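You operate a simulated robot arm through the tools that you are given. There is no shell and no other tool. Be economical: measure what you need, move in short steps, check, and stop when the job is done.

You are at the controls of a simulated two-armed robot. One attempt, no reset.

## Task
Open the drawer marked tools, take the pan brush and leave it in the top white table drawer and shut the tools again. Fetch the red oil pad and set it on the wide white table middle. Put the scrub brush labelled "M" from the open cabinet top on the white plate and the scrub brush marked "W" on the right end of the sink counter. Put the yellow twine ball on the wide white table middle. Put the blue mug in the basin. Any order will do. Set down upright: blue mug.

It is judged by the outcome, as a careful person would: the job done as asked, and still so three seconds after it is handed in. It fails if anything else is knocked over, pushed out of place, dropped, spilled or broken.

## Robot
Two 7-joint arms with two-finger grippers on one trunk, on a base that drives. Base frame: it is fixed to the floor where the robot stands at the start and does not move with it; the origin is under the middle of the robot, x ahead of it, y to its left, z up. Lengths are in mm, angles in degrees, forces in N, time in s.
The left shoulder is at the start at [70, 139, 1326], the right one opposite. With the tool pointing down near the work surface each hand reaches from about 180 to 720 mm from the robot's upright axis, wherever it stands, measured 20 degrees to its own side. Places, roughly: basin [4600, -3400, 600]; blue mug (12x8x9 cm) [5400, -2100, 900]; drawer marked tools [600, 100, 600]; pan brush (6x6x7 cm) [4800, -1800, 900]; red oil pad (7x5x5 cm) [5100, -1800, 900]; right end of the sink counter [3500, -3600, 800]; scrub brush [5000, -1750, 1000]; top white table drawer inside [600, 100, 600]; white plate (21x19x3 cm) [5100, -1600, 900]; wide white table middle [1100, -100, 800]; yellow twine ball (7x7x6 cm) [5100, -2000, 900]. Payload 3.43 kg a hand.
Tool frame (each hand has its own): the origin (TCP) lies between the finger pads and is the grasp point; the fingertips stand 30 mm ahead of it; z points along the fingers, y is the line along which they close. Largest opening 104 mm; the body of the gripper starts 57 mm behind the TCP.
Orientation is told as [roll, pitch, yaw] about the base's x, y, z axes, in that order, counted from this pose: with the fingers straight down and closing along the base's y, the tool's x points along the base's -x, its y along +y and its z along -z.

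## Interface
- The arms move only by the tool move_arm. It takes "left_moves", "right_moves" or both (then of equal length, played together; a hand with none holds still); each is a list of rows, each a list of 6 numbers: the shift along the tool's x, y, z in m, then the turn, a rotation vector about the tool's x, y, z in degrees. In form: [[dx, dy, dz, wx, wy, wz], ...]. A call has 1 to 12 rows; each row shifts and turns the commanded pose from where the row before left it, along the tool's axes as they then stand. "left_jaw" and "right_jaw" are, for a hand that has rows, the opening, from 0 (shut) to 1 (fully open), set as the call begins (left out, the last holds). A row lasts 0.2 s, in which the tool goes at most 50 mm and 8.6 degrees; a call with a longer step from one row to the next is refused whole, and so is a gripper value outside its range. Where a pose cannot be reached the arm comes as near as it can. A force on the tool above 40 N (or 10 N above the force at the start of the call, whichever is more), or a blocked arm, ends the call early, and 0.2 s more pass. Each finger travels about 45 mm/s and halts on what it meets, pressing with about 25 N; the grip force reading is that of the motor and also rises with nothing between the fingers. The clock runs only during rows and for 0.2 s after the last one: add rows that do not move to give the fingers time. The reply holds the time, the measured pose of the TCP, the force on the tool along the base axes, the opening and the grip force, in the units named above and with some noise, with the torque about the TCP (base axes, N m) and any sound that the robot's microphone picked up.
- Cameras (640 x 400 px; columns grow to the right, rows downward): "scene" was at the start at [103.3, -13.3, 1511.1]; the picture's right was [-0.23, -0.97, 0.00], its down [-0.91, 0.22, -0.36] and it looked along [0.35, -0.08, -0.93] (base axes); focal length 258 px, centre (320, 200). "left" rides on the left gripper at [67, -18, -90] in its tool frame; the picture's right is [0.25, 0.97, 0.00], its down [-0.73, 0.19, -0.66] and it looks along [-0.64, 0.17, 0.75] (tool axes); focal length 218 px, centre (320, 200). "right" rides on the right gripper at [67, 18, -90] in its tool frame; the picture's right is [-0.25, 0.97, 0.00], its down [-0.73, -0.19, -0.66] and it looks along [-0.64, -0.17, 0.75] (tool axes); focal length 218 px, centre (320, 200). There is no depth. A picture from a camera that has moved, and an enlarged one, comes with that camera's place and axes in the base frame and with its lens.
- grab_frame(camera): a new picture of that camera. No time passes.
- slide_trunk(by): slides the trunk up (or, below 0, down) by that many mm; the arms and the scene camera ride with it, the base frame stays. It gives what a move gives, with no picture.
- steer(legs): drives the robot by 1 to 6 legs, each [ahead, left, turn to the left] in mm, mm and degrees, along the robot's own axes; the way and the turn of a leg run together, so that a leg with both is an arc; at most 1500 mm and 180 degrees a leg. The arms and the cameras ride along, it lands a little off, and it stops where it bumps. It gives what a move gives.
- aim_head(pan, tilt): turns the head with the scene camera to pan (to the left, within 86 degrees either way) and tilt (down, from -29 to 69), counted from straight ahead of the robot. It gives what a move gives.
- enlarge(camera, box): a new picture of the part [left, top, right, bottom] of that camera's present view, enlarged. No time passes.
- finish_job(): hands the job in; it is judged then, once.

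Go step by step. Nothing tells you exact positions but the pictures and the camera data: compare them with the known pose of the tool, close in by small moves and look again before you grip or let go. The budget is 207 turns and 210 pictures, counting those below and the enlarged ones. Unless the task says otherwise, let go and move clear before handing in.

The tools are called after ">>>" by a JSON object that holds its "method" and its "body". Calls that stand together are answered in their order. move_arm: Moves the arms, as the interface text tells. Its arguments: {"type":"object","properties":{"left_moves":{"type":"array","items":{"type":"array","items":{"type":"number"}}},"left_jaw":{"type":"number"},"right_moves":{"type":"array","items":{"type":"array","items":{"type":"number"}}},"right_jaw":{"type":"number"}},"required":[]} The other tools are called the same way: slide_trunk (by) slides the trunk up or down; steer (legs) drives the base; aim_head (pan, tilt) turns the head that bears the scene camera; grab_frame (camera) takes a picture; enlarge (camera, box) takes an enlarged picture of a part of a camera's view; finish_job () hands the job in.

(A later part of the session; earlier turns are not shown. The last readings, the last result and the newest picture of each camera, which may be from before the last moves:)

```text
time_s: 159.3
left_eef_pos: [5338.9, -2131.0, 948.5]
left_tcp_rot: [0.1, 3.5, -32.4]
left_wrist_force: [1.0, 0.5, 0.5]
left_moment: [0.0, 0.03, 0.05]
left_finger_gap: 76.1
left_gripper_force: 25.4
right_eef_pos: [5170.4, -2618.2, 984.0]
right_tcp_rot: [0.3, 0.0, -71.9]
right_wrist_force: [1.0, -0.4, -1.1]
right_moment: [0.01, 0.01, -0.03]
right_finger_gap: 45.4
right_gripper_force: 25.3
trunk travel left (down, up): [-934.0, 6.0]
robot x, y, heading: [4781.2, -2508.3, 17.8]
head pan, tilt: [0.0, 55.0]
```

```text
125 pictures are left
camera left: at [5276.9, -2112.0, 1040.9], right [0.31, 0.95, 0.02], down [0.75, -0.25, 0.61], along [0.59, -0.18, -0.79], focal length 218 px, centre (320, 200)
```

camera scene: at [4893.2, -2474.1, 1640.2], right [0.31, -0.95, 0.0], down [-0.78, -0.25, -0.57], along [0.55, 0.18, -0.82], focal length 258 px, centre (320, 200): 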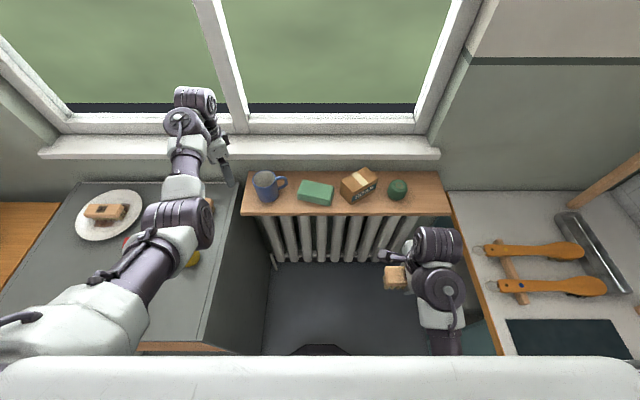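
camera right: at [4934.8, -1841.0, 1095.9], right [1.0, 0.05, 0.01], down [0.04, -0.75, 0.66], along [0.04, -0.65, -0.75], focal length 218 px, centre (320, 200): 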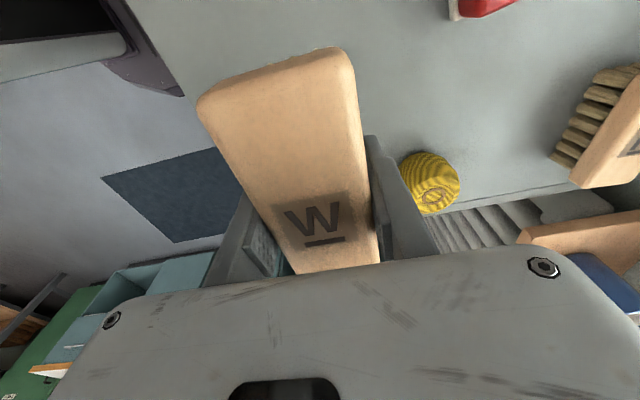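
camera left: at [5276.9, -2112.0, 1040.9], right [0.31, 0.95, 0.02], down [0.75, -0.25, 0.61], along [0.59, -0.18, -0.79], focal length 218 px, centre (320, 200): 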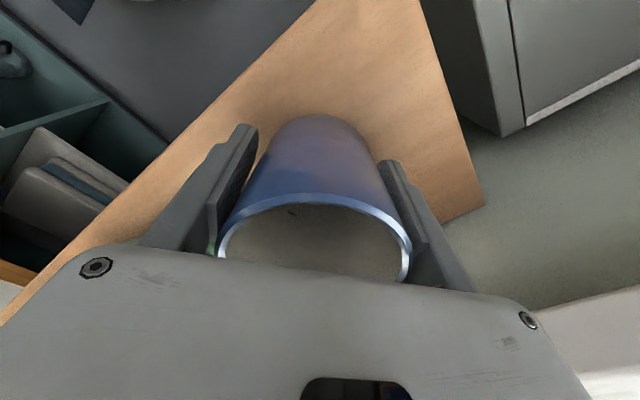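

Mug is gripped at 76 mm. I lift it clear and back away.

>>> {"method": "move_arm", "body": {"left_moves": [[0, 0, -0.02, 0, 0, 0], [0, 0, -0.03, 0, 0, 0], [0, 0, -0.03, 0, 0, 0]]}}

>>> {"method": "grab_frame", "body": {"camera": "left"}}

>>> {"method": "grab_frame", "body": {"camera": "scene"}}

```text
time_s: 160.1
left_eef_pos: [5342.7, -2133.7, 1026.1]
left_tcp_rot: [0.2, 3.6, -32.5]
left_wrist_force: [0.7, 0.7, -2.7]
left_moment: [0.06, 0.03, -0.01]
left_finger_gap: 76.1
left_gripper_force: 25.7
right_eef_pos: [5169.4, -2619.1, 984.3]
right_tcp_rot: [0.4, 0.1, -71.9]
right_wrist_force: [0.1, 0.5, -1.9]
right_moment: [-0.03, 0.01, -0.04]
right_finger_gap: 45.4
right_gripper_force: 24.5
trunk travel left (down, up): [-934.0, 6.0]
robot x, y, heading: [4780.7, -2511.2, 18.2]
head pan, tilt: [0.0, 55.0]
```

```text
124 pictures are left
camera left: at [5281.6, -2116.0, 1118.8], right [0.31, 0.95, 0.02], down [0.75, -0.25, 0.61], along [0.59, -0.17, -0.79], focal length 218 px, centre (320, 200)
```

left: 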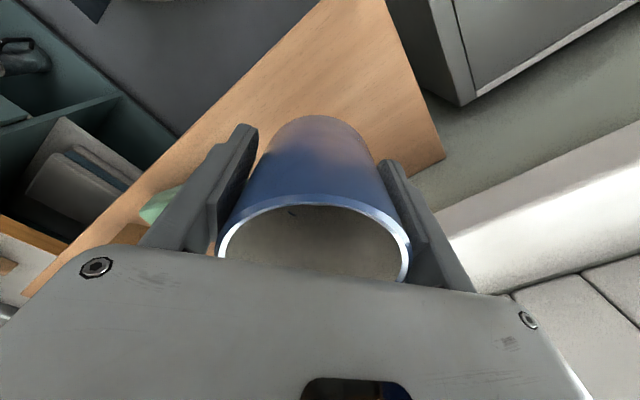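

```text
123 pictures are left
camera scene: at [4895.3, -2473.9, 1640.0], right [0.31, -0.95, 0.0], down [-0.78, -0.25, -0.57], along [0.54, 0.18, -0.82], focal length 258 px, centre (320, 200)
```

scene: 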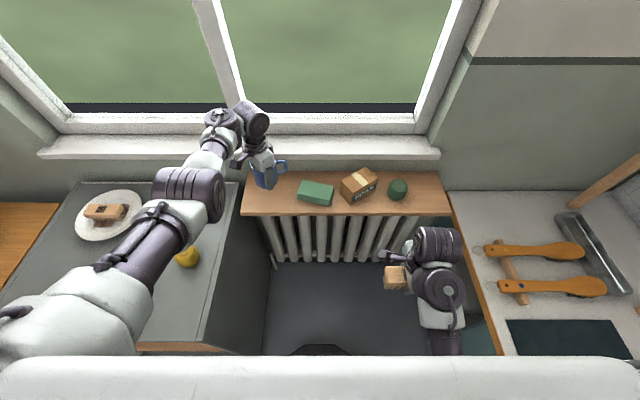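

>>> {"method": "steer", "body": {"legs": [[-250, 0, 0], [-500, 350, 0]]}}

>>> {"method": "steer", "body": {"legs": [[0, 0, -90]]}}

>>> {"method": "grab_frame", "body": {"camera": "scene"}}

```text
time_s: 164.9
left_eef_pos: [4529.1, -2023.9, 1025.5]
left_tcp_rot: [-0.1, 3.4, -32.3]
left_wrist_force: [0.7, 0.2, -2.3]
left_moment: [0.06, 0.06, 0.02]
left_finger_gap: 76.0
left_gripper_force: 25.1
right_eef_pos: [4357.2, -2509.5, 982.4]
right_tcp_rot: [0.3, 0.0, -71.6]
right_wrist_force: [-0.1, 0.0, -2.0]
right_moment: [-0.01, 0.01, -0.02]
right_finger_gap: 45.5
right_gripper_force: 24.9
trunk travel left (down, up): [-934.0, 6.0]
robot x, y, heading: [3963.7, -2404.7, 18.5]
head pan, tilt: [0.0, 55.0]
```

```text
time_s: 169.1
left_eef_pos: [4345.8, -2965.1, 1025.4]
left_tcp_rot: [0.1, 3.4, -122.1]
left_wrist_force: [-0.4, -0.5, -3.5]
left_moment: [0.06, -0.07, 0.03]
left_finger_gap: 75.9
left_gripper_force: 25.2
right_eef_pos: [3859.9, -2793.8, 983.9]
right_tcp_rot: [0.4, 0.0, -161.6]
right_wrist_force: [-0.7, -0.2, -1.1]
right_moment: [-0.02, -0.01, 0.04]
right_finger_gap: 45.5
right_gripper_force: 25.3
trunk travel left (down, up): [-934.0, 6.0]
robot x, y, heading: [3964.8, -2400.7, -71.7]
head pan, tilt: [0.0, 55.0]
```

```text
122 pictures are left
camera scene: at [4003.3, -2520.1, 1640.0], right [-0.95, -0.32, 0.0], down [-0.26, 0.78, -0.57], along [0.18, -0.54, -0.82], focal length 258 px, centre (320, 200)
```

scene: 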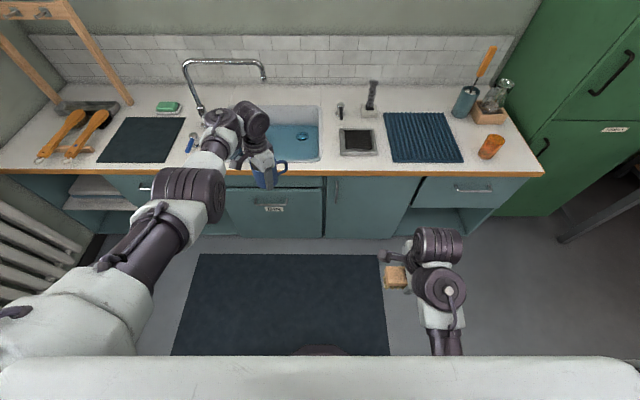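

I'm facing the sink counter with both items. I zoom on the right end and the basin to choose spots.

>>> {"method": "enlarge", "body": {"camera": "scene", "box": [370, 60, 570, 185]}}

>>> {"method": "enlarge", "body": {"camera": "scene", "box": [170, 50, 350, 190]}}

```text
3.20 times, centred on (470, 122) of scene
camera zoom: at [4003.3, -2520.1, 1640.0], right [-0.95, -0.32, 0.0], down [-0.26, 0.78, -0.57], along [0.18, -0.54, -0.82], focal length 826 px, centre (-160, 448)
```

zoom: 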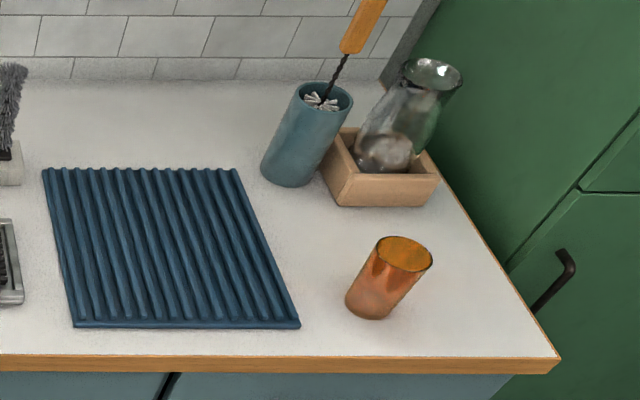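

```text
2.86 times, centred on (260, 120) of scene
camera zoom: at [4003.3, -2520.1, 1640.0], right [-0.95, -0.32, 0.0], down [-0.26, 0.78, -0.57], along [0.18, -0.54, -0.82], focal length 738 px, centre (491, 429)
```

zoom: 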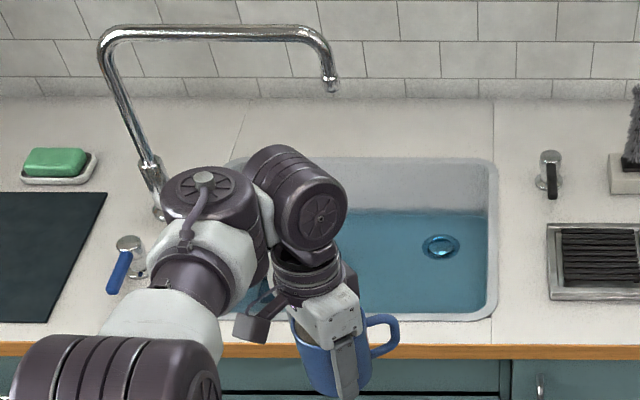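

W first: it fits between the orange cup and the right edge. I strafe right and move up to the counter.

>>> {"method": "steer", "body": {"legs": [[0, -560, 0], [300, 0, 0]]}}

>>> {"method": "grab_frame", "body": {"camera": "scene"}}

>>> {"method": "grab_frame", "body": {"camera": "right"}}

```text
time_s: 173.8
left_eef_pos: [3922.2, -3410.4, 1025.5]
left_tcp_rot: [0.1, 3.4, -122.7]
left_wrist_force: [0.1, 0.3, -3.4]
left_moment: [0.06, -0.04, 0.04]
left_finger_gap: 75.6
left_gripper_force: 25.2
right_eef_pos: [3437.1, -3234.4, 984.5]
right_tcp_rot: [0.5, 0.0, -162.1]
right_wrist_force: [-0.3, 0.1, -2.1]
right_moment: [-0.01, 0.03, -0.01]
right_finger_gap: 45.4
right_gripper_force: 24.7
trunk travel left (down, up): [-934.0, 6.0]
robot x, y, heading: [3543.7, -2847.5, -71.9]
head pan, tilt: [0.0, 55.0]
```

```text
119 pictures are left
camera scene: at [3582.4, -2961.4, 1640.3], right [-0.95, -0.31, 0.0], down [-0.25, 0.78, -0.57], along [0.18, -0.55, -0.82], focal length 258 px, centre (320, 200)
```

scene: 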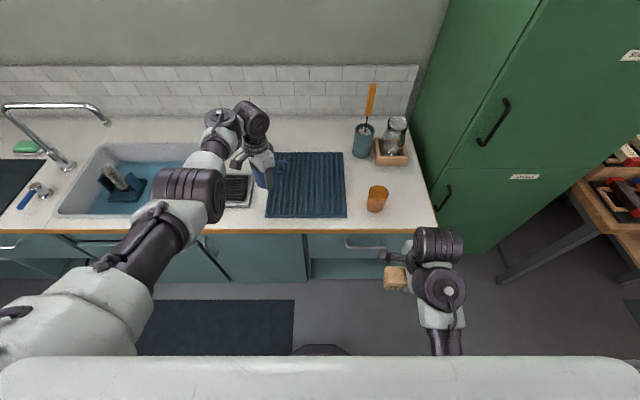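

```text
118 pictures are left
camera right: at [3506.6, -3231.7, 1072.5], right [0.06, -1.0, 0.01], down [-0.75, -0.04, 0.66], along [-0.65, -0.04, -0.75], focal length 218 px, centre (320, 200)
```

right: 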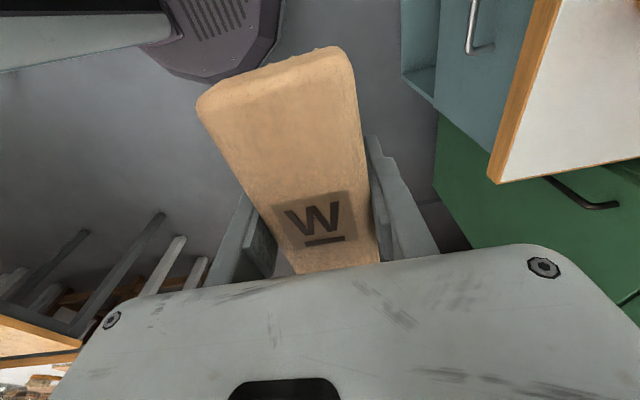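

Counter height is about 800, and there is a free patch right of the orange cup. I edge closer.

>>> {"method": "steer", "body": {"legs": [[0, -100, 0], [120, 0, 0]]}}

>>> {"method": "move_arm", "body": {"right_moves": [[0, 0.04, 0, 0, 0, 0], [0, 0.04, 0, 0, 0, 0], [0, 0.04, 0, 0, 0, 0], [0, 0.04, 0, 0, 0, 0]]}}

>>> {"method": "grab_frame", "body": {"camera": "scene"}}

>>> {"method": "grab_frame", "body": {"camera": "right"}}

```text
time_s: 175.8
left_eef_pos: [3860.7, -3554.8, 1028.1]
left_tcp_rot: [0.3, 3.4, -122.7]
left_wrist_force: [-0.7, 0.6, -1.9]
left_moment: [0.06, -0.04, 0.02]
left_finger_gap: 75.4
left_gripper_force: 25.4
right_eef_pos: [3377.6, -3378.2, 983.4]
right_tcp_rot: [0.5, 0.0, -162.2]
right_wrist_force: [-0.8, 0.1, -1.7]
right_moment: [-0.02, -0.05, 0.01]
right_finger_gap: 45.6
right_gripper_force: 25.1
trunk travel left (down, up): [-934.0, 6.0]
robot x, y, heading: [3487.5, -2993.6, -71.8]
head pan, tilt: [0.0, 55.0]
```

```text
time_s: 176.8
left_eef_pos: [3862.2, -3556.5, 1023.8]
left_tcp_rot: [-0.1, 3.4, -122.8]
left_wrist_force: [0.1, -1.0, -2.8]
left_moment: [0.08, -0.02, -0.03]
left_finger_gap: 75.8
left_gripper_force: 24.7
right_eef_pos: [3428.6, -3536.2, 982.8]
right_tcp_rot: [0.2, -0.1, -162.1]
right_wrist_force: [-0.4, 0.8, -2.3]
right_moment: [-0.02, 0.02, -0.02]
right_finger_gap: 45.6
right_gripper_force: 25.6
trunk travel left (down, up): [-934.0, 6.0]
robot x, y, heading: [3486.2, -2991.2, -72.2]
head pan, tilt: [0.0, 55.0]
```

```text
117 pictures are left
camera scene: at [3526.6, -3110.4, 1639.8], right [-0.95, -0.31, 0.0], down [-0.25, 0.78, -0.57], along [0.18, -0.54, -0.82], focal length 258 px, centre (320, 200)
```

scene: 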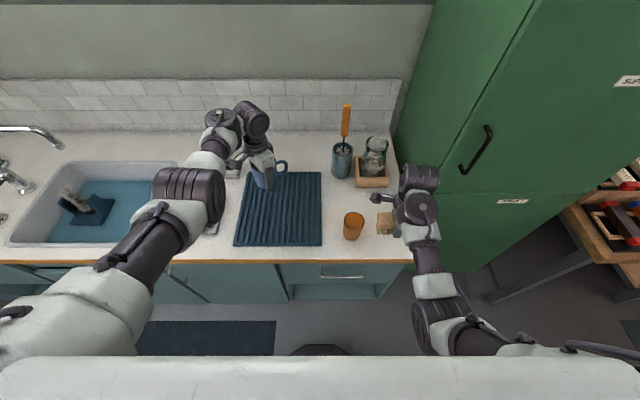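

```text
116 pictures are left
camera right: at [3498.9, -3532.4, 1071.2], right [0.06, -1.0, 0.0], down [-0.75, -0.04, 0.66], along [-0.66, -0.04, -0.75], focal length 218 px, centre (320, 200)
```

right: 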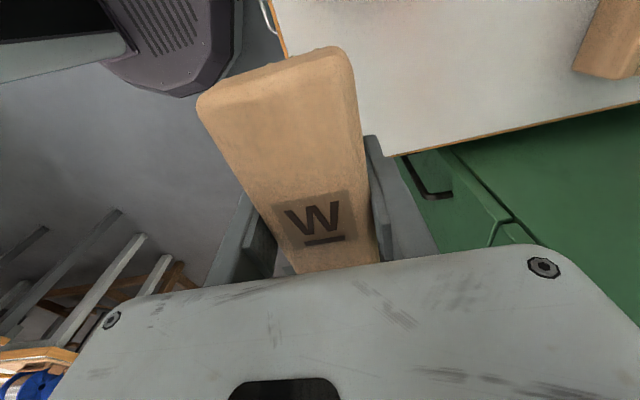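

>>> {"method": "move_arm", "body": {"right_moves": [[-0.016, 0.004, 0, 0, 0, 0], [0, 0, 0.03, 0, 0, 0], [0, 0, 0.03, 0, 0, 0], [0, 0, 0.03, 0, 0, 0]]}}

>>> {"method": "grab_frame", "body": {"camera": "right"}}

>>> {"method": "enlarge", "body": {"camera": "scene", "box": [320, 130, 480, 280]}}

```text
time_s: 177.8
left_eef_pos: [3863.9, -3556.7, 1025.0]
left_tcp_rot: [0.0, 3.5, -122.8]
left_wrist_force: [-0.4, -0.4, -3.4]
left_moment: [0.04, -0.03, 0.01]
left_finger_gap: 75.7
left_gripper_force: 25.3
right_eef_pos: [3415.3, -3543.0, 893.9]
right_tcp_rot: [0.3, 0.1, -162.2]
right_wrist_force: [0.5, -0.5, -1.9]
right_moment: [-0.01, 0.04, -0.04]
right_finger_gap: 45.4
right_gripper_force: 25.0
trunk travel left (down, up): [-934.0, 6.0]
robot x, y, heading: [3489.2, -2992.8, -72.2]
head pan, tilt: [0.0, 55.0]
```

```text
115 pictures are left
camera right: at [3484.5, -3539.0, 982.6], right [0.06, -1.0, 0.01], down [-0.75, -0.04, 0.66], along [-0.66, -0.04, -0.75], focal length 218 px, centre (320, 200)
```

right: 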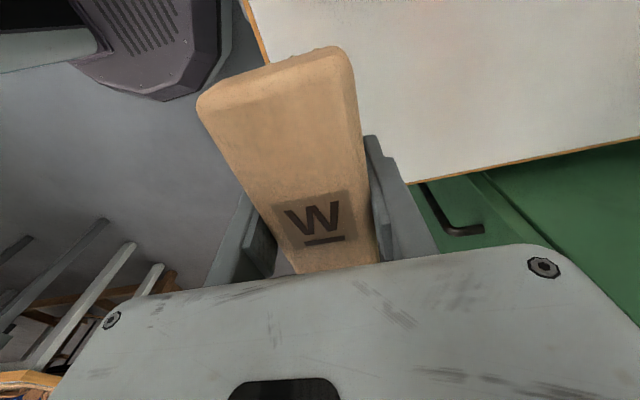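

```text
2.67 times, centred on (400, 205) of scene
camera zoom: at [3525.3, -3108.8, 1640.0], right [-0.95, -0.31, 0.0], down [-0.25, 0.78, -0.57], along [0.18, -0.55, -0.82], focal length 689 px, centre (107, 187)
```

zoom: 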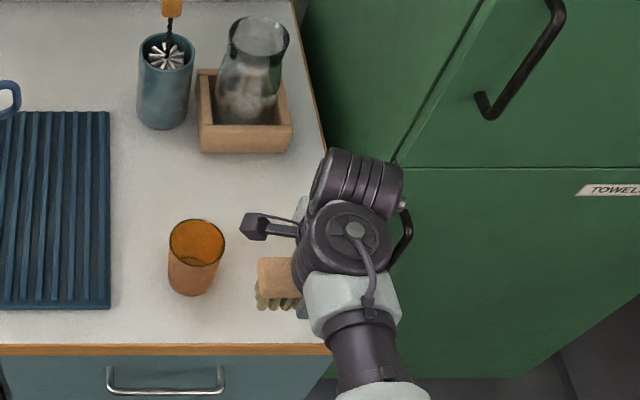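

>>> {"method": "move_arm", "body": {"right_moves": [[0, 0.018, 0, 0, 0, 0], [0, 0, 0.02, 0, 0, 0], [0, 0, 0.006, 0, 0, 0], [0, 0, 0.004, 0, 0, 0]]}}

>>> {"method": "enlarge", "body": {"camera": "scene", "box": [320, 130, 480, 280]}}

```text
time_s: 178.8
left_eef_pos: [3863.2, -3556.8, 1025.2]
left_tcp_rot: [0.0, 3.6, -122.8]
left_wrist_force: [-0.5, 0.2, -2.3]
left_moment: [0.01, -0.03, 0.01]
left_finger_gap: 75.7
left_gripper_force: 25.2
right_eef_pos: [3420.5, -3560.8, 863.5]
right_tcp_rot: [0.3, -0.1, -162.2]
right_wrist_force: [0.4, 0.1, -1.6]
right_moment: [0.04, 0.05, 0.01]
right_finger_gap: 45.4
right_gripper_force: 24.5
trunk travel left (down, up): [-934.0, 6.0]
robot x, y, heading: [3485.3, -2991.4, -72.0]
head pan, tilt: [0.0, 55.0]
```

```text
2.67 times, centred on (400, 205) of scene
camera zoom: at [3525.3, -3108.8, 1640.0], right [-0.95, -0.31, 0.0], down [-0.25, 0.78, -0.57], along [0.18, -0.55, -0.82], focal length 689 px, centre (107, 187)
```

zoom: 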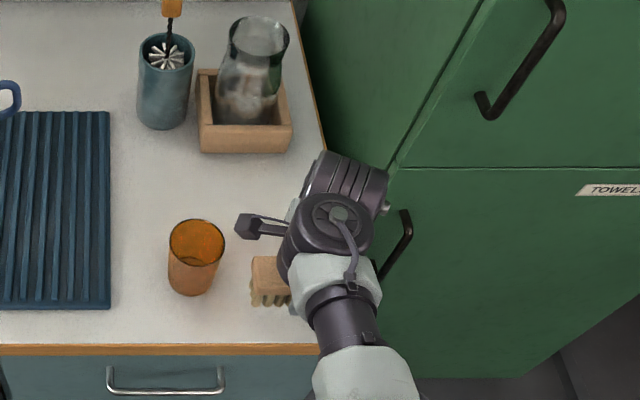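

>>> {"method": "move_arm", "body": {"right_moves": [[0, 0, 0.004, 0, 0, 0], [0, 0, 0.003, 0, 0, 0], [0, 0, 0, 0, 0, 0]]}}

```text
time_s: 179.6
left_eef_pos: [3863.4, -3557.1, 1024.8]
left_tcp_rot: [-0.1, 3.6, -122.8]
left_wrist_force: [-0.9, -1.1, -2.0]
left_moment: [0.1, -0.05, -0.05]
left_finger_gap: 75.9
left_gripper_force: 25.1
right_eef_pos: [3421.1, -3560.5, 857.5]
right_tcp_rot: [0.3, -0.1, -162.1]
right_wrist_force: [-0.3, -0.4, -0.9]
right_moment: [0.02, 0.0, 0.02]
right_finger_gap: 45.2
right_gripper_force: 25.0
trunk travel left (down, up): [-934.0, 6.0]
robot x, y, heading: [3489.7, -2989.3, -72.1]
head pan, tilt: [0.0, 55.0]
```

>>> {"method": "move_arm", "body": {"right_moves": [[0, 0, 0.003, 0, 0, 0], [0, 0, 0.003, 0, 0, 0], [0, 0, 0, 0, 0, 0]]}}

>>> {"method": "enlarge", "body": {"camera": "scene", "box": [350, 190, 430, 250]}}

```text
time_s: 180.4
left_eef_pos: [3862.4, -3556.4, 1024.2]
left_tcp_rot: [0.0, 3.5, -122.9]
left_wrist_force: [-0.1, 0.1, -3.0]
left_moment: [0.01, -0.06, -0.01]
left_finger_gap: 75.8
left_gripper_force: 25.1
right_eef_pos: [3420.4, -3558.7, 852.1]
right_tcp_rot: [0.4, -0.1, -162.1]
right_wrist_force: [-0.5, 0.7, -0.8]
right_moment: [0.02, -0.01, 0.02]
right_finger_gap: 45.5
right_gripper_force: 25.2
trunk travel left (down, up): [-934.0, 6.0]
robot x, y, heading: [3485.8, -2990.5, -71.7]
head pan, tilt: [0.0, 55.0]
```

```text
6.67 times, centred on (390, 220) of scene
camera zoom: at [3524.9, -3108.4, 1640.0], right [-0.95, -0.31, 0.0], down [-0.25, 0.78, -0.57], along [0.18, -0.55, -0.82], focal length 1722 px, centre (-147, 67)
```

zoom: 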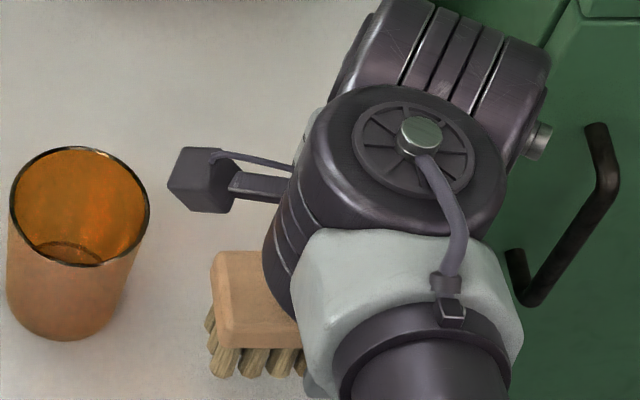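

>>> {"method": "move_arm", "body": {"right_moves": [[0, 0, 0.004, 0, 0, 0], [0, 0, 0.004, 0, 0, 0], [0, 0, 0, 0, 0, 0]]}}

>>> {"method": "grab_frame", "body": {"camera": "right"}}

```text
time_s: 181.2
left_eef_pos: [3863.3, -3556.1, 1024.6]
left_tcp_rot: [0.0, 3.4, -122.8]
left_wrist_force: [-0.4, 1.1, -3.4]
left_moment: [0.03, -0.03, 0.0]
left_finger_gap: 75.7
left_gripper_force: 24.9
right_eef_pos: [3420.0, -3560.5, 843.2]
right_tcp_rot: [0.3, -0.1, -162.2]
right_wrist_force: [0.5, -0.7, -1.7]
right_moment: [-0.03, 0.01, 0.01]
right_finger_gap: 45.7
right_gripper_force: 24.9
trunk travel left (down, up): [-934.0, 6.0]
robot x, y, heading: [3487.8, -2993.2, -72.0]
head pan, tilt: [0.0, 55.0]
```

```text
111 pictures are left
camera right: at [3489.4, -3557.2, 932.3], right [0.06, -1.0, 0.01], down [-0.75, -0.04, 0.66], along [-0.66, -0.04, -0.75], focal length 218 px, centre (320, 200)
```

right: 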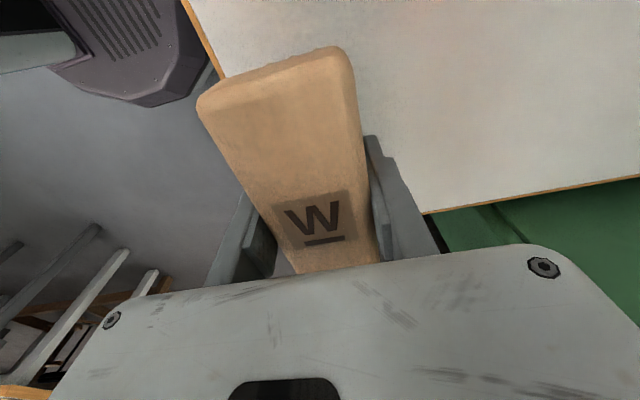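

>>> {"method": "move_arm", "body": {"right_moves": [[0, 0, 0.004, 0, 0, 0], [0, 0, 0.004, 0, 0, 0], [0, 0, 0, 0, 0, 0]]}}

>>> {"method": "move_arm", "body": {"right_moves": [[0, 0, 0.003, 0, 0, 0], [0, 0, 0.003, 0, 0, 0], [0, 0, 0, 0, 0, 0]]}}

```text
time_s: 182.0
left_eef_pos: [3862.5, -3555.6, 1025.2]
left_tcp_rot: [-0.1, 3.5, -122.8]
left_wrist_force: [0.4, 0.4, -1.6]
left_moment: [0.08, -0.04, 0.03]
left_finger_gap: 75.9
left_gripper_force: 24.8
right_eef_pos: [3420.4, -3559.4, 834.4]
right_tcp_rot: [0.3, 0.0, -162.1]
right_wrist_force: [0.2, 0.0, -1.8]
right_moment: [0.01, -0.02, -0.05]
right_finger_gap: 45.2
right_gripper_force: 24.7
trunk travel left (down, up): [-934.0, 6.0]
robot x, y, heading: [3487.3, -2990.4, -71.9]
head pan, tilt: [0.0, 55.0]
```

```text
time_s: 182.8
left_eef_pos: [3863.6, -3555.0, 1025.3]
left_tcp_rot: [0.0, 3.6, -122.7]
left_wrist_force: [0.6, -0.4, -2.8]
left_moment: [0.03, -0.05, 0.0]
left_finger_gap: 75.9
left_gripper_force: 25.1
right_eef_pos: [3419.6, -3557.8, 829.4]
right_tcp_rot: [0.2, 0.1, -162.3]
right_wrist_force: [-0.5, -0.2, -0.9]
right_moment: [-0.01, 0.01, -0.02]
right_finger_gap: 45.4
right_gripper_force: 24.8
trunk travel left (down, up): [-934.0, 6.0]
robot x, y, heading: [3491.2, -2990.3, -72.1]
head pan, tilt: [0.0, 55.0]
```

>>> {"method": "move_arm", "body": {"right_moves": [[0, 0, 0.004, 0, 0, 0], [0, 0, 0.004, 0, 0, 0], [0, 0, 0.003, 0, 0, 0], [0, 0, 0, 0, 0, 0]]}}

>>> {"method": "enlarge", "body": {"camera": "scene", "box": [320, 180, 440, 270]}}

```text
time_s: 183.8
left_eef_pos: [3862.8, -3555.4, 1024.6]
left_tcp_rot: [0.0, 3.5, -122.8]
left_wrist_force: [-0.2, -0.5, -2.4]
left_moment: [0.04, 0.0, -0.03]
left_finger_gap: 75.6
left_gripper_force: 25.0
right_eef_pos: [3420.4, -3560.0, 818.1]
right_tcp_rot: [0.3, -0.1, -162.1]
right_wrist_force: [-0.5, 1.1, -1.0]
right_moment: [-0.01, 0.04, -0.02]
right_finger_gap: 45.6
right_gripper_force: 24.6
trunk travel left (down, up): [-934.0, 6.0]
robot x, y, heading: [3490.9, -2992.5, -71.9]
head pan, tilt: [0.0, 55.0]
```

```text
4.44 times, centred on (380, 225) of scene
camera zoom: at [3525.0, -3108.5, 1640.0], right [-0.95, -0.31, 0.0], down [-0.25, 0.78, -0.57], along [0.18, -0.55, -0.82], focal length 1148 px, centre (53, 89)
```

zoom: 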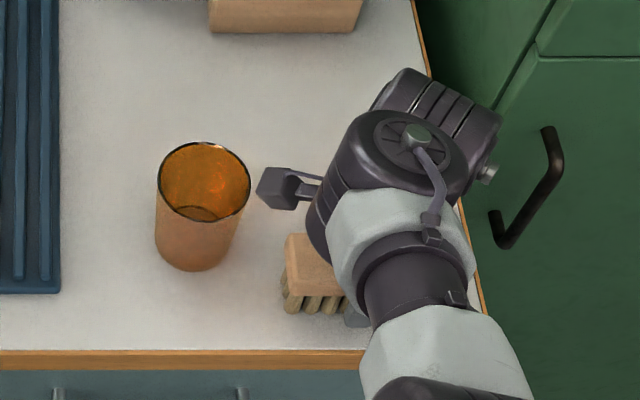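

>>> {"method": "move_arm", "body": {"right_moves": [[0, 0, 0.004, 0, 0, 0], [0, 0, 0.004, 0, 0, 0], [0, 0, 0.003, 0, 0, 0], [0, 0, 0, 0, 0, 0]]}}

>>> {"method": "move_arm", "body": {"right_moves": [[0, 0, 0.004, 0, 0, 0], [0, 0, 0.003, 0, 0, 0], [0, 0, 0, 0, 0, 0]]}}

```text
time_s: 184.8
left_eef_pos: [3864.9, -3553.9, 1027.0]
left_tcp_rot: [0.1, 3.4, -122.8]
left_wrist_force: [-0.6, 0.4, -2.2]
left_moment: [0.05, -0.05, 0.03]
left_finger_gap: 75.8
left_gripper_force: 25.1
right_eef_pos: [3419.6, -3560.1, 809.8]
right_tcp_rot: [0.5, -0.1, -162.2]
right_wrist_force: [-1.7, -1.4, 23.4]
right_moment: [0.35, 0.12, -0.01]
right_finger_gap: 45.7
right_gripper_force: 25.2
trunk travel left (down, up): [-934.0, 6.0]
robot x, y, heading: [3489.5, -2990.8, -72.0]
head pan, tilt: [0.0, 55.0]
```

```text
time_s: 185.3
left_eef_pos: [3864.8, -3551.8, 1026.2]
left_tcp_rot: [0.1, 3.4, -122.8]
left_wrist_force: [-0.4, 0.2, -3.4]
left_moment: [0.05, -0.01, 0.02]
left_finger_gap: 75.5
left_gripper_force: 25.4
right_eef_pos: [3420.2, -3561.5, 808.8]
right_tcp_rot: [0.8, -0.1, -162.4]
right_wrist_force: [-0.8, 12.3, 27.2]
right_moment: [0.99, 0.55, -0.25]
right_finger_gap: 45.4
right_gripper_force: 25.3
trunk travel left (down, up): [-934.0, 6.0]
robot x, y, heading: [3487.7, -2991.0, -72.1]
head pan, tilt: [0.0, 55.0]
stopped in row 2 (right hand): the force on the tool passed its limit at 42 N (the readings are from after the stop); the commanded pose is now the measured one
```

Contact with the counter. I ease up 3 mm, release W and rise.

>>> {"method": "move_arm", "body": {"right_moves": [[0, 0, -0.002, 0, 0, 0], [0, 0, 0, 0, 0, 0]]}}

>>> {"method": "move_arm", "body": {"right_moves": [[0, 0, 0, 0, 0, 0], [0, 0, 0, 0, 0, 0], [0, 0, 0, 0, 0, 0], [0, 0, -0.02, 0, 0, 0], [0, 0, -0.04, 0, 0, 0], [0, 0, -0.04, 0, 0, 0], [0, 0, -0.04, 0, 0, 0], [0, 0, -0.02, 0, 0, 0]], "right_jaw": 0.8}}

>>> {"method": "grab_frame", "body": {"camera": "right"}}

>>> {"method": "grab_frame", "body": {"camera": "scene"}}

```text
time_s: 185.9
left_eef_pos: [3863.7, -3554.1, 1025.7]
left_tcp_rot: [0.1, 3.3, -122.8]
left_wrist_force: [-0.5, 0.4, -3.6]
left_moment: [0.05, -0.04, 0.03]
left_finger_gap: 75.6
left_gripper_force: 24.8
right_eef_pos: [3421.5, -3560.8, 809.5]
right_tcp_rot: [0.8, -0.1, -162.1]
right_wrist_force: [1.1, 6.6, 12.3]
right_moment: [0.53, 0.13, -0.09]
right_finger_gap: 45.7
right_gripper_force: 25.3
trunk travel left (down, up): [-934.0, 6.0]
robot x, y, heading: [3488.5, -2991.7, -72.2]
head pan, tilt: [0.0, 55.0]
```

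```text
time_s: 187.7
left_eef_pos: [3863.6, -3555.5, 1024.7]
left_tcp_rot: [0.0, 3.6, -122.8]
left_wrist_force: [-0.1, 0.5, -3.1]
left_moment: [0.03, -0.02, -0.01]
left_finger_gap: 75.7
left_gripper_force: 25.2
right_eef_pos: [3418.7, -3560.4, 969.5]
right_tcp_rot: [0.6, -0.1, -162.2]
right_wrist_force: [0.0, -0.3, 0.6]
right_moment: [-0.01, -0.03, 0.01]
right_finger_gap: 83.1
right_gripper_force: 0.1
trunk travel left (down, up): [-934.0, 6.0]
robot x, y, heading: [3486.3, -2993.8, -72.0]
head pan, tilt: [0.0, 55.0]
```

```text
109 pictures are left
camera right: at [3487.2, -3555.8, 1058.5], right [0.06, -1.0, 0.01], down [-0.75, -0.03, 0.66], along [-0.65, -0.05, -0.75], focal length 218 px, centre (320, 200)
```

right: 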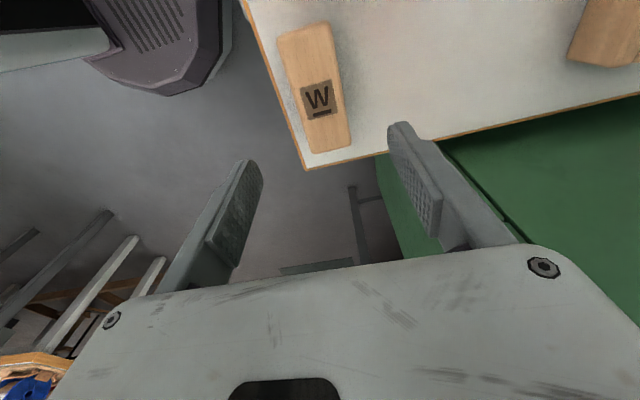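

```text
108 pictures are left
camera scene: at [3525.1, -3108.0, 1640.0], right [-0.95, -0.31, 0.0], down [-0.25, 0.78, -0.57], along [0.18, -0.55, -0.82], focal length 258 px, centre (320, 200)
```

scene: 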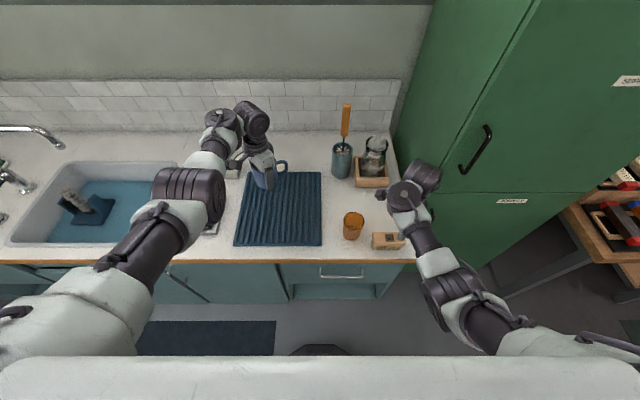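

W stands at the right end of the counter. I back off, fold the right arm away, then line the mug up with the free right half of the basin.

>>> {"method": "steer", "body": {"legs": [[-300, 0, 0]]}}

>>> {"method": "move_arm", "body": {"right_moves": [[0, -0.02, 0.03, 0, 0, -8.2], [0, 0, 0.03, 0, 0, -8.2], [0, 0, 0.03, 0, 0, -8.2], [0, 0, 0.03, 0, 0, -8.2], [0, 0, 0.03, 0, 0, -8.2], [0, 0, 0.03, 0, 0, -8.2], [0, 0, 0, 0, 0, -8.2], [0, 0, 0, 0, 0, -8.2], [0, 0, 0, 0, 0, -8.2], [0, 0, 0, 0, 0, -8.2], [0, 0, 0, 0, 0, -8]]}}

>>> {"method": "move_arm", "body": {"right_moves": [[0.04, 0, 0, 0, 0, 0], [0.04, 0, 0, 0, 0, 0], [0.04, 0, 0, 0, 0, 0], [0.04, 0, 0, 0, 0, 0], [0.04, 0, 0, 0, 0, 0], [0.03, 0, 0, 0, 0, 0]]}}

>>> {"method": "steer", "body": {"legs": [[0, 616, 0]]}}

>>> {"method": "grab_frame", "body": {"camera": "scene"}}

```text
time_s: 189.7
left_eef_pos: [3773.0, -3270.9, 1024.4]
left_tcp_rot: [-0.1, 3.6, -122.4]
left_wrist_force: [0.1, -0.4, -2.8]
left_moment: [0.07, -0.03, 0.04]
left_finger_gap: 75.4
left_gripper_force: 25.1
right_eef_pos: [3328.9, -3278.5, 968.6]
right_tcp_rot: [0.6, -0.1, -161.9]
right_wrist_force: [-0.7, -0.2, -0.3]
right_moment: [-0.03, -0.01, -0.01]
right_finger_gap: 83.1
right_gripper_force: 0.0
trunk travel left (down, up): [-934.0, 6.0]
robot x, y, heading: [3393.0, -2705.1, -71.7]
head pan, tilt: [0.0, 55.0]
```

```text
time_s: 192.1
left_eef_pos: [3772.6, -3270.1, 1025.1]
left_tcp_rot: [0.0, 3.5, -122.6]
left_wrist_force: [-1.0, 0.6, -2.8]
left_moment: [0.02, 0.0, -0.02]
left_finger_gap: 75.6
left_gripper_force: 24.9
right_eef_pos: [3322.5, -3260.8, 789.8]
right_tcp_rot: [-0.2, -0.7, -71.7]
right_wrist_force: [-0.8, 0.1, -0.5]
right_moment: [0.0, 0.01, -0.01]
right_finger_gap: 83.2
right_gripper_force: 0.0
trunk travel left (down, up): [-934.0, 6.0]
robot x, y, heading: [3396.8, -2704.6, -71.8]
head pan, tilt: [0.0, 55.0]
```

```text
time_s: 193.5
left_eef_pos: [3772.9, -3269.9, 1024.6]
left_tcp_rot: [0.2, 3.5, -122.6]
left_wrist_force: [-0.6, -1.1, -2.8]
left_moment: [0.06, -0.04, 0.02]
left_finger_gap: 75.9
left_gripper_force: 25.4
right_eef_pos: [3250.0, -3042.6, 784.7]
right_tcp_rot: [-0.1, -0.7, -71.9]
right_wrist_force: [0.2, 0.4, 0.3]
right_moment: [-0.03, 0.01, 0.01]
right_finger_gap: 82.9
right_gripper_force: 0.0
trunk travel left (down, up): [-934.0, 6.0]
robot x, y, heading: [3393.6, -2709.5, -71.6]
head pan, tilt: [0.0, 55.0]
```

```text
time_s: 197.0
left_eef_pos: [4353.0, -3087.7, 1025.2]
left_tcp_rot: [0.1, 3.5, -123.3]
left_wrist_force: [0.3, -0.3, -2.9]
left_moment: [0.03, -0.03, 0.01]
left_finger_gap: 76.0
left_gripper_force: 25.1
right_eef_pos: [3832.2, -2852.6, 784.0]
right_tcp_rot: [0.0, -0.8, -72.8]
right_wrist_force: [-1.0, 0.0, 0.0]
right_moment: [-0.03, 0.0, -0.01]
right_finger_gap: 83.0
right_gripper_force: 0.0
trunk travel left (down, up): [-934.0, 6.0]
robot x, y, heading: [3982.1, -2519.3, -72.4]
head pan, tilt: [0.0, 55.0]
```

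```text
107 pictures are left
camera scene: at [4018.7, -2636.2, 1640.0], right [-0.95, -0.3, 0.0], down [-0.24, 0.78, -0.57], along [0.17, -0.55, -0.82], focal length 258 px, centre (320, 200)
```

scene: 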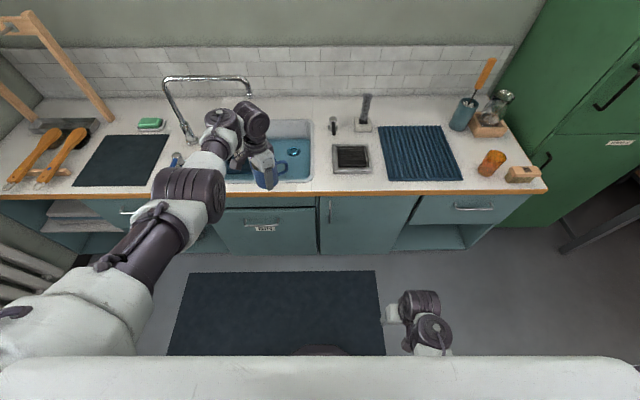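

>>> {"method": "steer", "body": {"legs": [[200, 0, 0.4], [165, 0, 0]]}}

>>> {"method": "grab_frame", "body": {"camera": "scene"}}

>>> {"method": "grab_frame", "body": {"camera": "left"}}

```text
time_s: 199.7
left_eef_pos: [4472.6, -3435.8, 1026.8]
left_tcp_rot: [0.1, 3.4, -122.8]
left_wrist_force: [-0.3, 0.7, -1.5]
left_moment: [-0.02, -0.05, 0.01]
left_finger_gap: 75.6
left_gripper_force: 24.8
right_eef_pos: [3950.3, -3208.5, 785.2]
right_tcp_rot: [-0.1, -0.9, -72.1]
right_wrist_force: [0.1, 0.2, 0.6]
right_moment: [0.0, -0.01, 0.01]
right_finger_gap: 82.9
right_gripper_force: 0.1
trunk travel left (down, up): [-934.0, 6.0]
robot x, y, heading: [4098.1, -2874.5, -72.0]
head pan, tilt: [0.0, 55.0]
```

```text
106 pictures are left
camera scene: at [4133.3, -2987.2, 1640.4], right [-0.95, -0.31, 0.0], down [-0.25, 0.78, -0.58], along [0.18, -0.55, -0.82], focal length 258 px, centre (320, 200)
```

scene: 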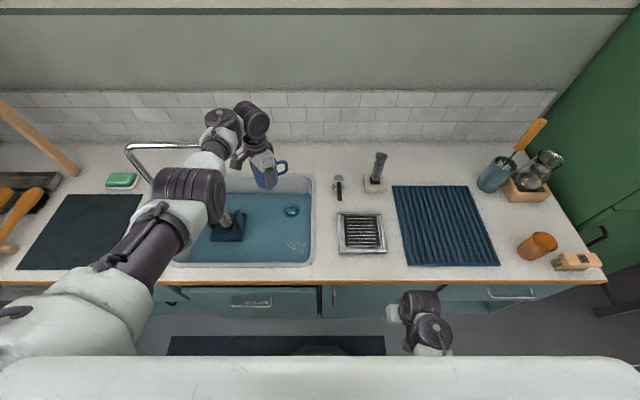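

```text
105 pictures are left
camera left: at [4490.1, -3374.9, 1120.0], right [0.95, -0.31, 0.02], down [-0.26, -0.75, 0.61], along [-0.18, -0.59, -0.79], focal length 218 px, centre (320, 200)
```

left: 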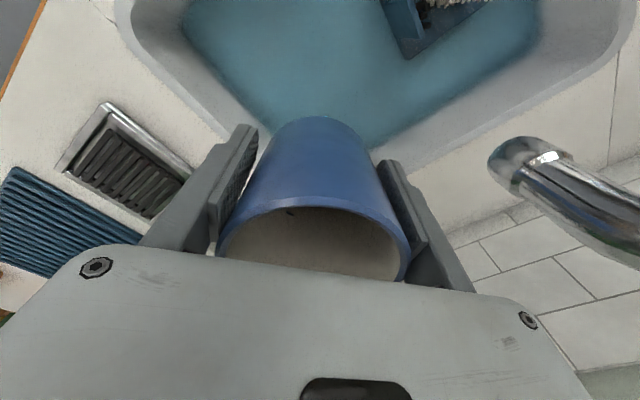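

The spout tip is only about 85 mm from the gripper. I shift the base 70 mm back and 35 mm right, then lower the trunk.

>>> {"method": "steer", "body": {"legs": [[-70, -35, 0]]}}

>>> {"method": "slide_trunk", "body": {"by": -200}}

>>> {"method": "grab_frame", "body": {"camera": "scene"}}

>>> {"method": "grab_frame", "body": {"camera": "left"}}

```text
time_s: 200.7
left_eef_pos: [4423.6, -3386.9, 1021.6]
left_tcp_rot: [-0.2, 3.7, -122.7]
left_wrist_force: [0.9, -0.4, -2.7]
left_moment: [0.06, -0.02, 0.02]
left_finger_gap: 75.3
left_gripper_force: 24.7
right_eef_pos: [3899.2, -3158.3, 782.9]
right_tcp_rot: [-0.2, -0.5, -72.1]
right_wrist_force: [0.9, 0.1, -0.6]
right_moment: [0.02, 0.0, 0.0]
right_finger_gap: 83.5
right_gripper_force: 0.0
trunk travel left (down, up): [-934.0, 6.0]
robot x, y, heading: [4049.3, -2818.7, -72.0]
head pan, tilt: [0.0, 55.0]
```

```text
time_s: 202.9
left_eef_pos: [4419.5, -3383.1, 825.6]
left_tcp_rot: [0.0, 3.5, -122.7]
left_wrist_force: [0.3, 0.2, -3.0]
left_moment: [0.06, -0.03, -0.01]
left_finger_gap: 75.4
left_gripper_force: 25.0
right_eef_pos: [3897.1, -3156.0, 584.6]
right_tcp_rot: [-0.1, -0.8, -72.2]
right_wrist_force: [-0.3, -0.1, -0.2]
right_moment: [0.01, 0.01, 0.03]
right_finger_gap: 83.4
right_gripper_force: 0.1
trunk travel left (down, up): [-734.0, 206.0]
robot x, y, heading: [4043.6, -2819.7, -71.9]
head pan, tilt: [0.0, 55.0]
```

```text
104 pictures are left
camera scene: at [4080.8, -2936.6, 1440.1], right [-0.95, -0.31, 0.0], down [-0.25, 0.78, -0.57], along [0.18, -0.55, -0.82], focal length 258 px, centre (320, 200)
```

scene: 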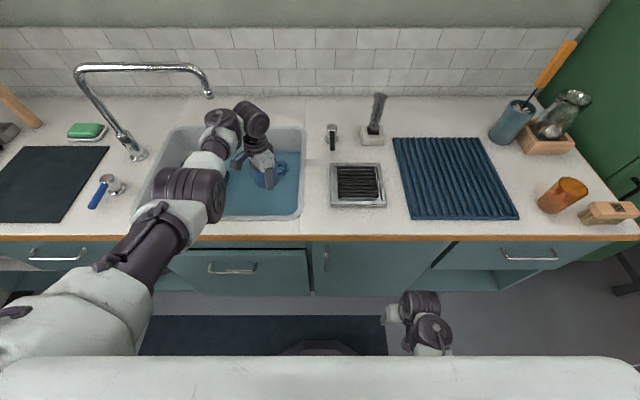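

```text
103 pictures are left
camera left: at [4437.8, -3322.3, 918.2], right [0.95, -0.31, 0.02], down [-0.25, -0.75, 0.61], along [-0.18, -0.59, -0.79], focal length 218 px, centre (320, 200)
```

left: 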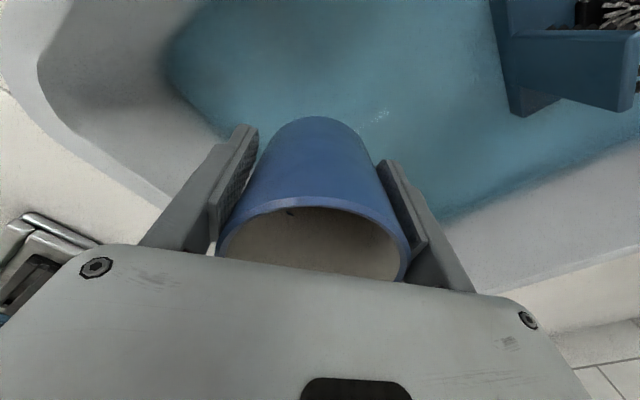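

>>> {"method": "slide_trunk", "body": {"by": -70}}

>>> {"method": "grab_frame", "body": {"camera": "scene"}}

>>> {"method": "grab_frame", "body": {"camera": "left"}}

```text
time_s: 204.0
left_eef_pos: [4419.1, -3385.0, 755.3]
left_tcp_rot: [0.0, 3.5, -122.7]
left_wrist_force: [-0.4, 0.5, -2.4]
left_moment: [0.08, -0.06, 0.02]
left_finger_gap: 75.9
left_gripper_force: 25.0
right_eef_pos: [3896.8, -3155.7, 513.9]
right_tcp_rot: [-0.2, -0.6, -72.1]
right_wrist_force: [-0.6, 0.7, 0.4]
right_moment: [-0.02, -0.02, 0.0]
right_finger_gap: 83.0
right_gripper_force: 0.1
trunk travel left (down, up): [-664.0, 276.0]
robot x, y, heading: [4045.0, -2819.4, -72.0]
head pan, tilt: [0.0, 55.0]
```

```text
102 pictures are left
camera scene: at [4080.6, -2936.3, 1370.1], right [-0.95, -0.31, 0.0], down [-0.25, 0.78, -0.57], along [0.18, -0.55, -0.82], focal length 258 px, centre (320, 200)
```

scene: 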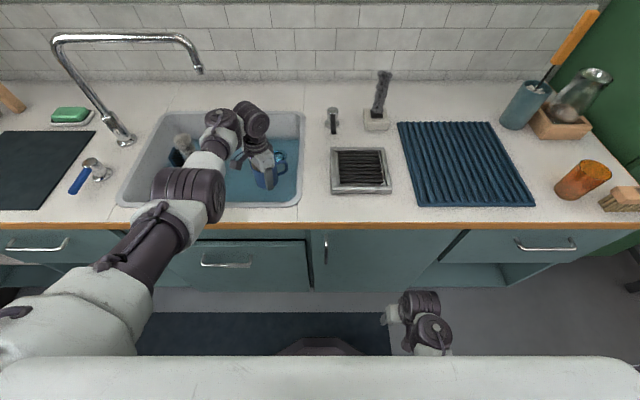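

```text
101 pictures are left
camera left: at [4437.7, -3322.1, 848.3], right [0.95, -0.31, 0.02], down [-0.25, -0.75, 0.61], along [-0.18, -0.59, -0.79], focal length 218 px, centre (320, 200)
```

left: 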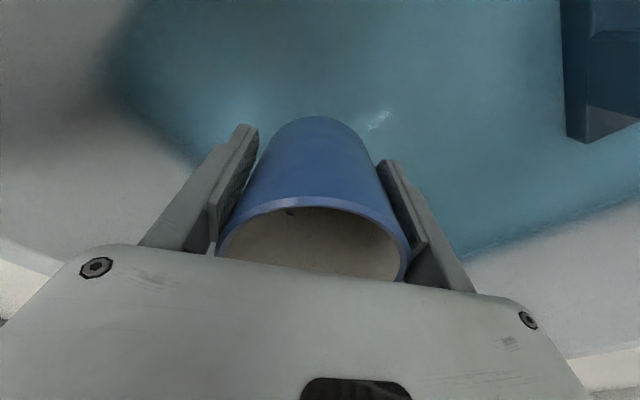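

>>> {"method": "slide_trunk", "body": {"by": -35}}

>>> {"method": "grab_frame", "body": {"camera": "left"}}

>>> {"method": "enlarge", "body": {"camera": "scene", "box": [110, 60, 330, 240]}}

```text
time_s: 204.8
left_eef_pos: [4419.5, -3383.9, 721.0]
left_tcp_rot: [0.1, 3.4, -122.7]
left_wrist_force: [-0.2, -0.1, -2.5]
left_moment: [0.04, -0.04, 0.03]
left_finger_gap: 75.5
left_gripper_force: 25.3
right_eef_pos: [3896.8, -3155.1, 479.6]
right_tcp_rot: [-0.1, -0.7, -72.1]
right_wrist_force: [-0.2, 0.5, 0.7]
right_moment: [0.01, -0.01, -0.02]
right_finger_gap: 83.3
right_gripper_force: 0.0
trunk travel left (down, up): [-629.0, 311.0]
robot x, y, heading: [4044.3, -2820.1, -72.1]
head pan, tilt: [0.0, 55.0]
```

```text
100 pictures are left
camera left: at [4437.7, -3322.0, 813.4], right [0.95, -0.31, 0.02], down [-0.25, -0.75, 0.61], along [-0.18, -0.59, -0.79], focal length 218 px, centre (320, 200)
```

left: 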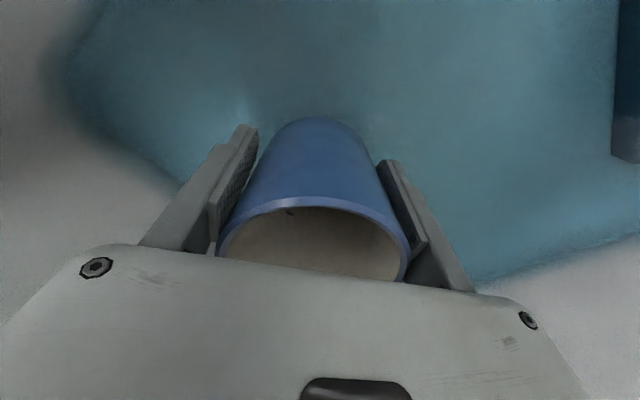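

```text
2.22 times, centred on (220, 150) of scene
camera zoom: at [4080.5, -2936.2, 1335.0], right [-0.95, -0.31, 0.0], down [-0.25, 0.78, -0.57], along [0.18, -0.55, -0.82], focal length 574 px, centre (542, 311)
```

zoom: 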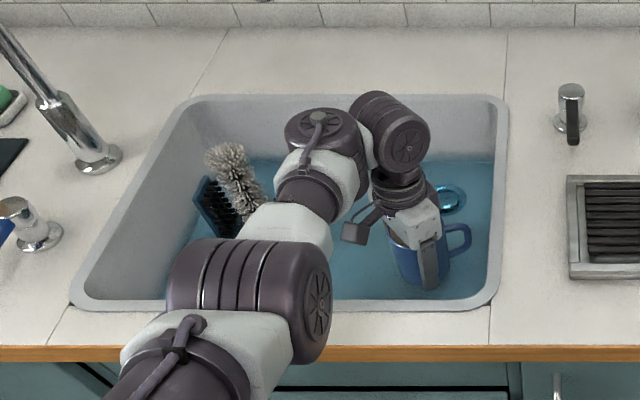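

>>> {"method": "slide_trunk", "body": {"by": -15}}

>>> {"method": "slide_trunk", "body": {"by": -8}}

```text
time_s: 205.4
left_eef_pos: [4419.7, -3384.1, 704.7]
left_tcp_rot: [0.2, 3.5, -122.7]
left_wrist_force: [0.8, 0.0, -1.8]
left_moment: [0.04, -0.04, 0.0]
left_finger_gap: 75.8
left_gripper_force: 25.0
right_eef_pos: [3895.9, -3156.0, 464.3]
right_tcp_rot: [-0.1, -0.7, -72.1]
right_wrist_force: [0.9, 1.1, -0.1]
right_moment: [0.02, 0.03, 0.01]
right_finger_gap: 83.3
right_gripper_force: 0.0
trunk travel left (down, up): [-614.0, 326.0]
robot x, y, heading: [4048.1, -2820.7, -72.1]
head pan, tilt: [0.0, 55.0]
```

```text
time_s: 206.0
left_eef_pos: [4418.9, -3384.1, 697.9]
left_tcp_rot: [0.2, 3.6, -122.7]
left_wrist_force: [-0.2, 0.4, -0.7]
left_moment: [0.03, -0.03, -0.02]
left_finger_gap: 75.5
left_gripper_force: 24.9
right_eef_pos: [3896.7, -3156.1, 457.5]
right_tcp_rot: [-0.1, -0.8, -72.1]
right_wrist_force: [-0.3, 0.0, 0.9]
right_moment: [-0.01, 0.01, 0.0]
right_finger_gap: 83.2
right_gripper_force: 0.1
trunk travel left (down, up): [-606.0, 334.0]
robot x, y, heading: [4042.6, -2819.7, -72.2]
head pan, tilt: [0.0, 55.0]
```

>>> {"method": "slide_trunk", "body": {"by": -5}}

>>> {"method": "grab_frame", "body": {"camera": "left"}}

```text
time_s: 206.5
left_eef_pos: [4419.7, -3383.8, 693.9]
left_tcp_rot: [0.1, 3.4, -122.5]
left_wrist_force: [1.6, -0.2, 6.1]
left_moment: [-0.05, 0.16, 0.05]
left_finger_gap: 75.5
left_gripper_force: 24.8
right_eef_pos: [3896.8, -3155.5, 451.9]
right_tcp_rot: [-0.1, -0.7, -71.9]
right_wrist_force: [-0.2, 0.4, 0.5]
right_moment: [-0.01, 0.01, -0.03]
right_finger_gap: 83.3
right_gripper_force: 0.0
trunk travel left (down, up): [-601.0, 339.0]
robot x, y, heading: [4044.1, -2818.4, -71.9]
head pan, tilt: [0.0, 55.0]
```

```text
98 pictures are left
camera left: at [4437.7, -3322.0, 786.7], right [0.95, -0.31, 0.02], down [-0.25, -0.75, 0.61], along [-0.18, -0.59, -0.79], focal length 218 px, centre (320, 200)
```

left: 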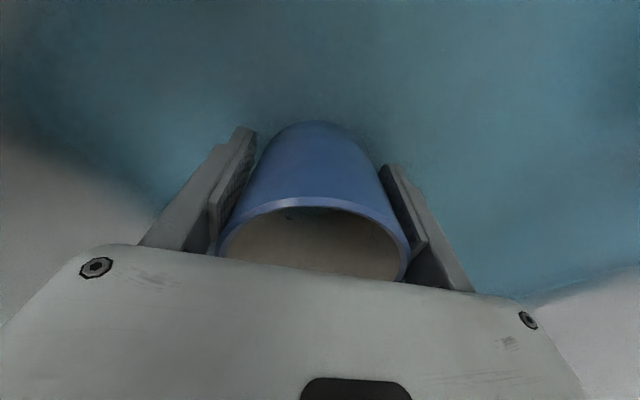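

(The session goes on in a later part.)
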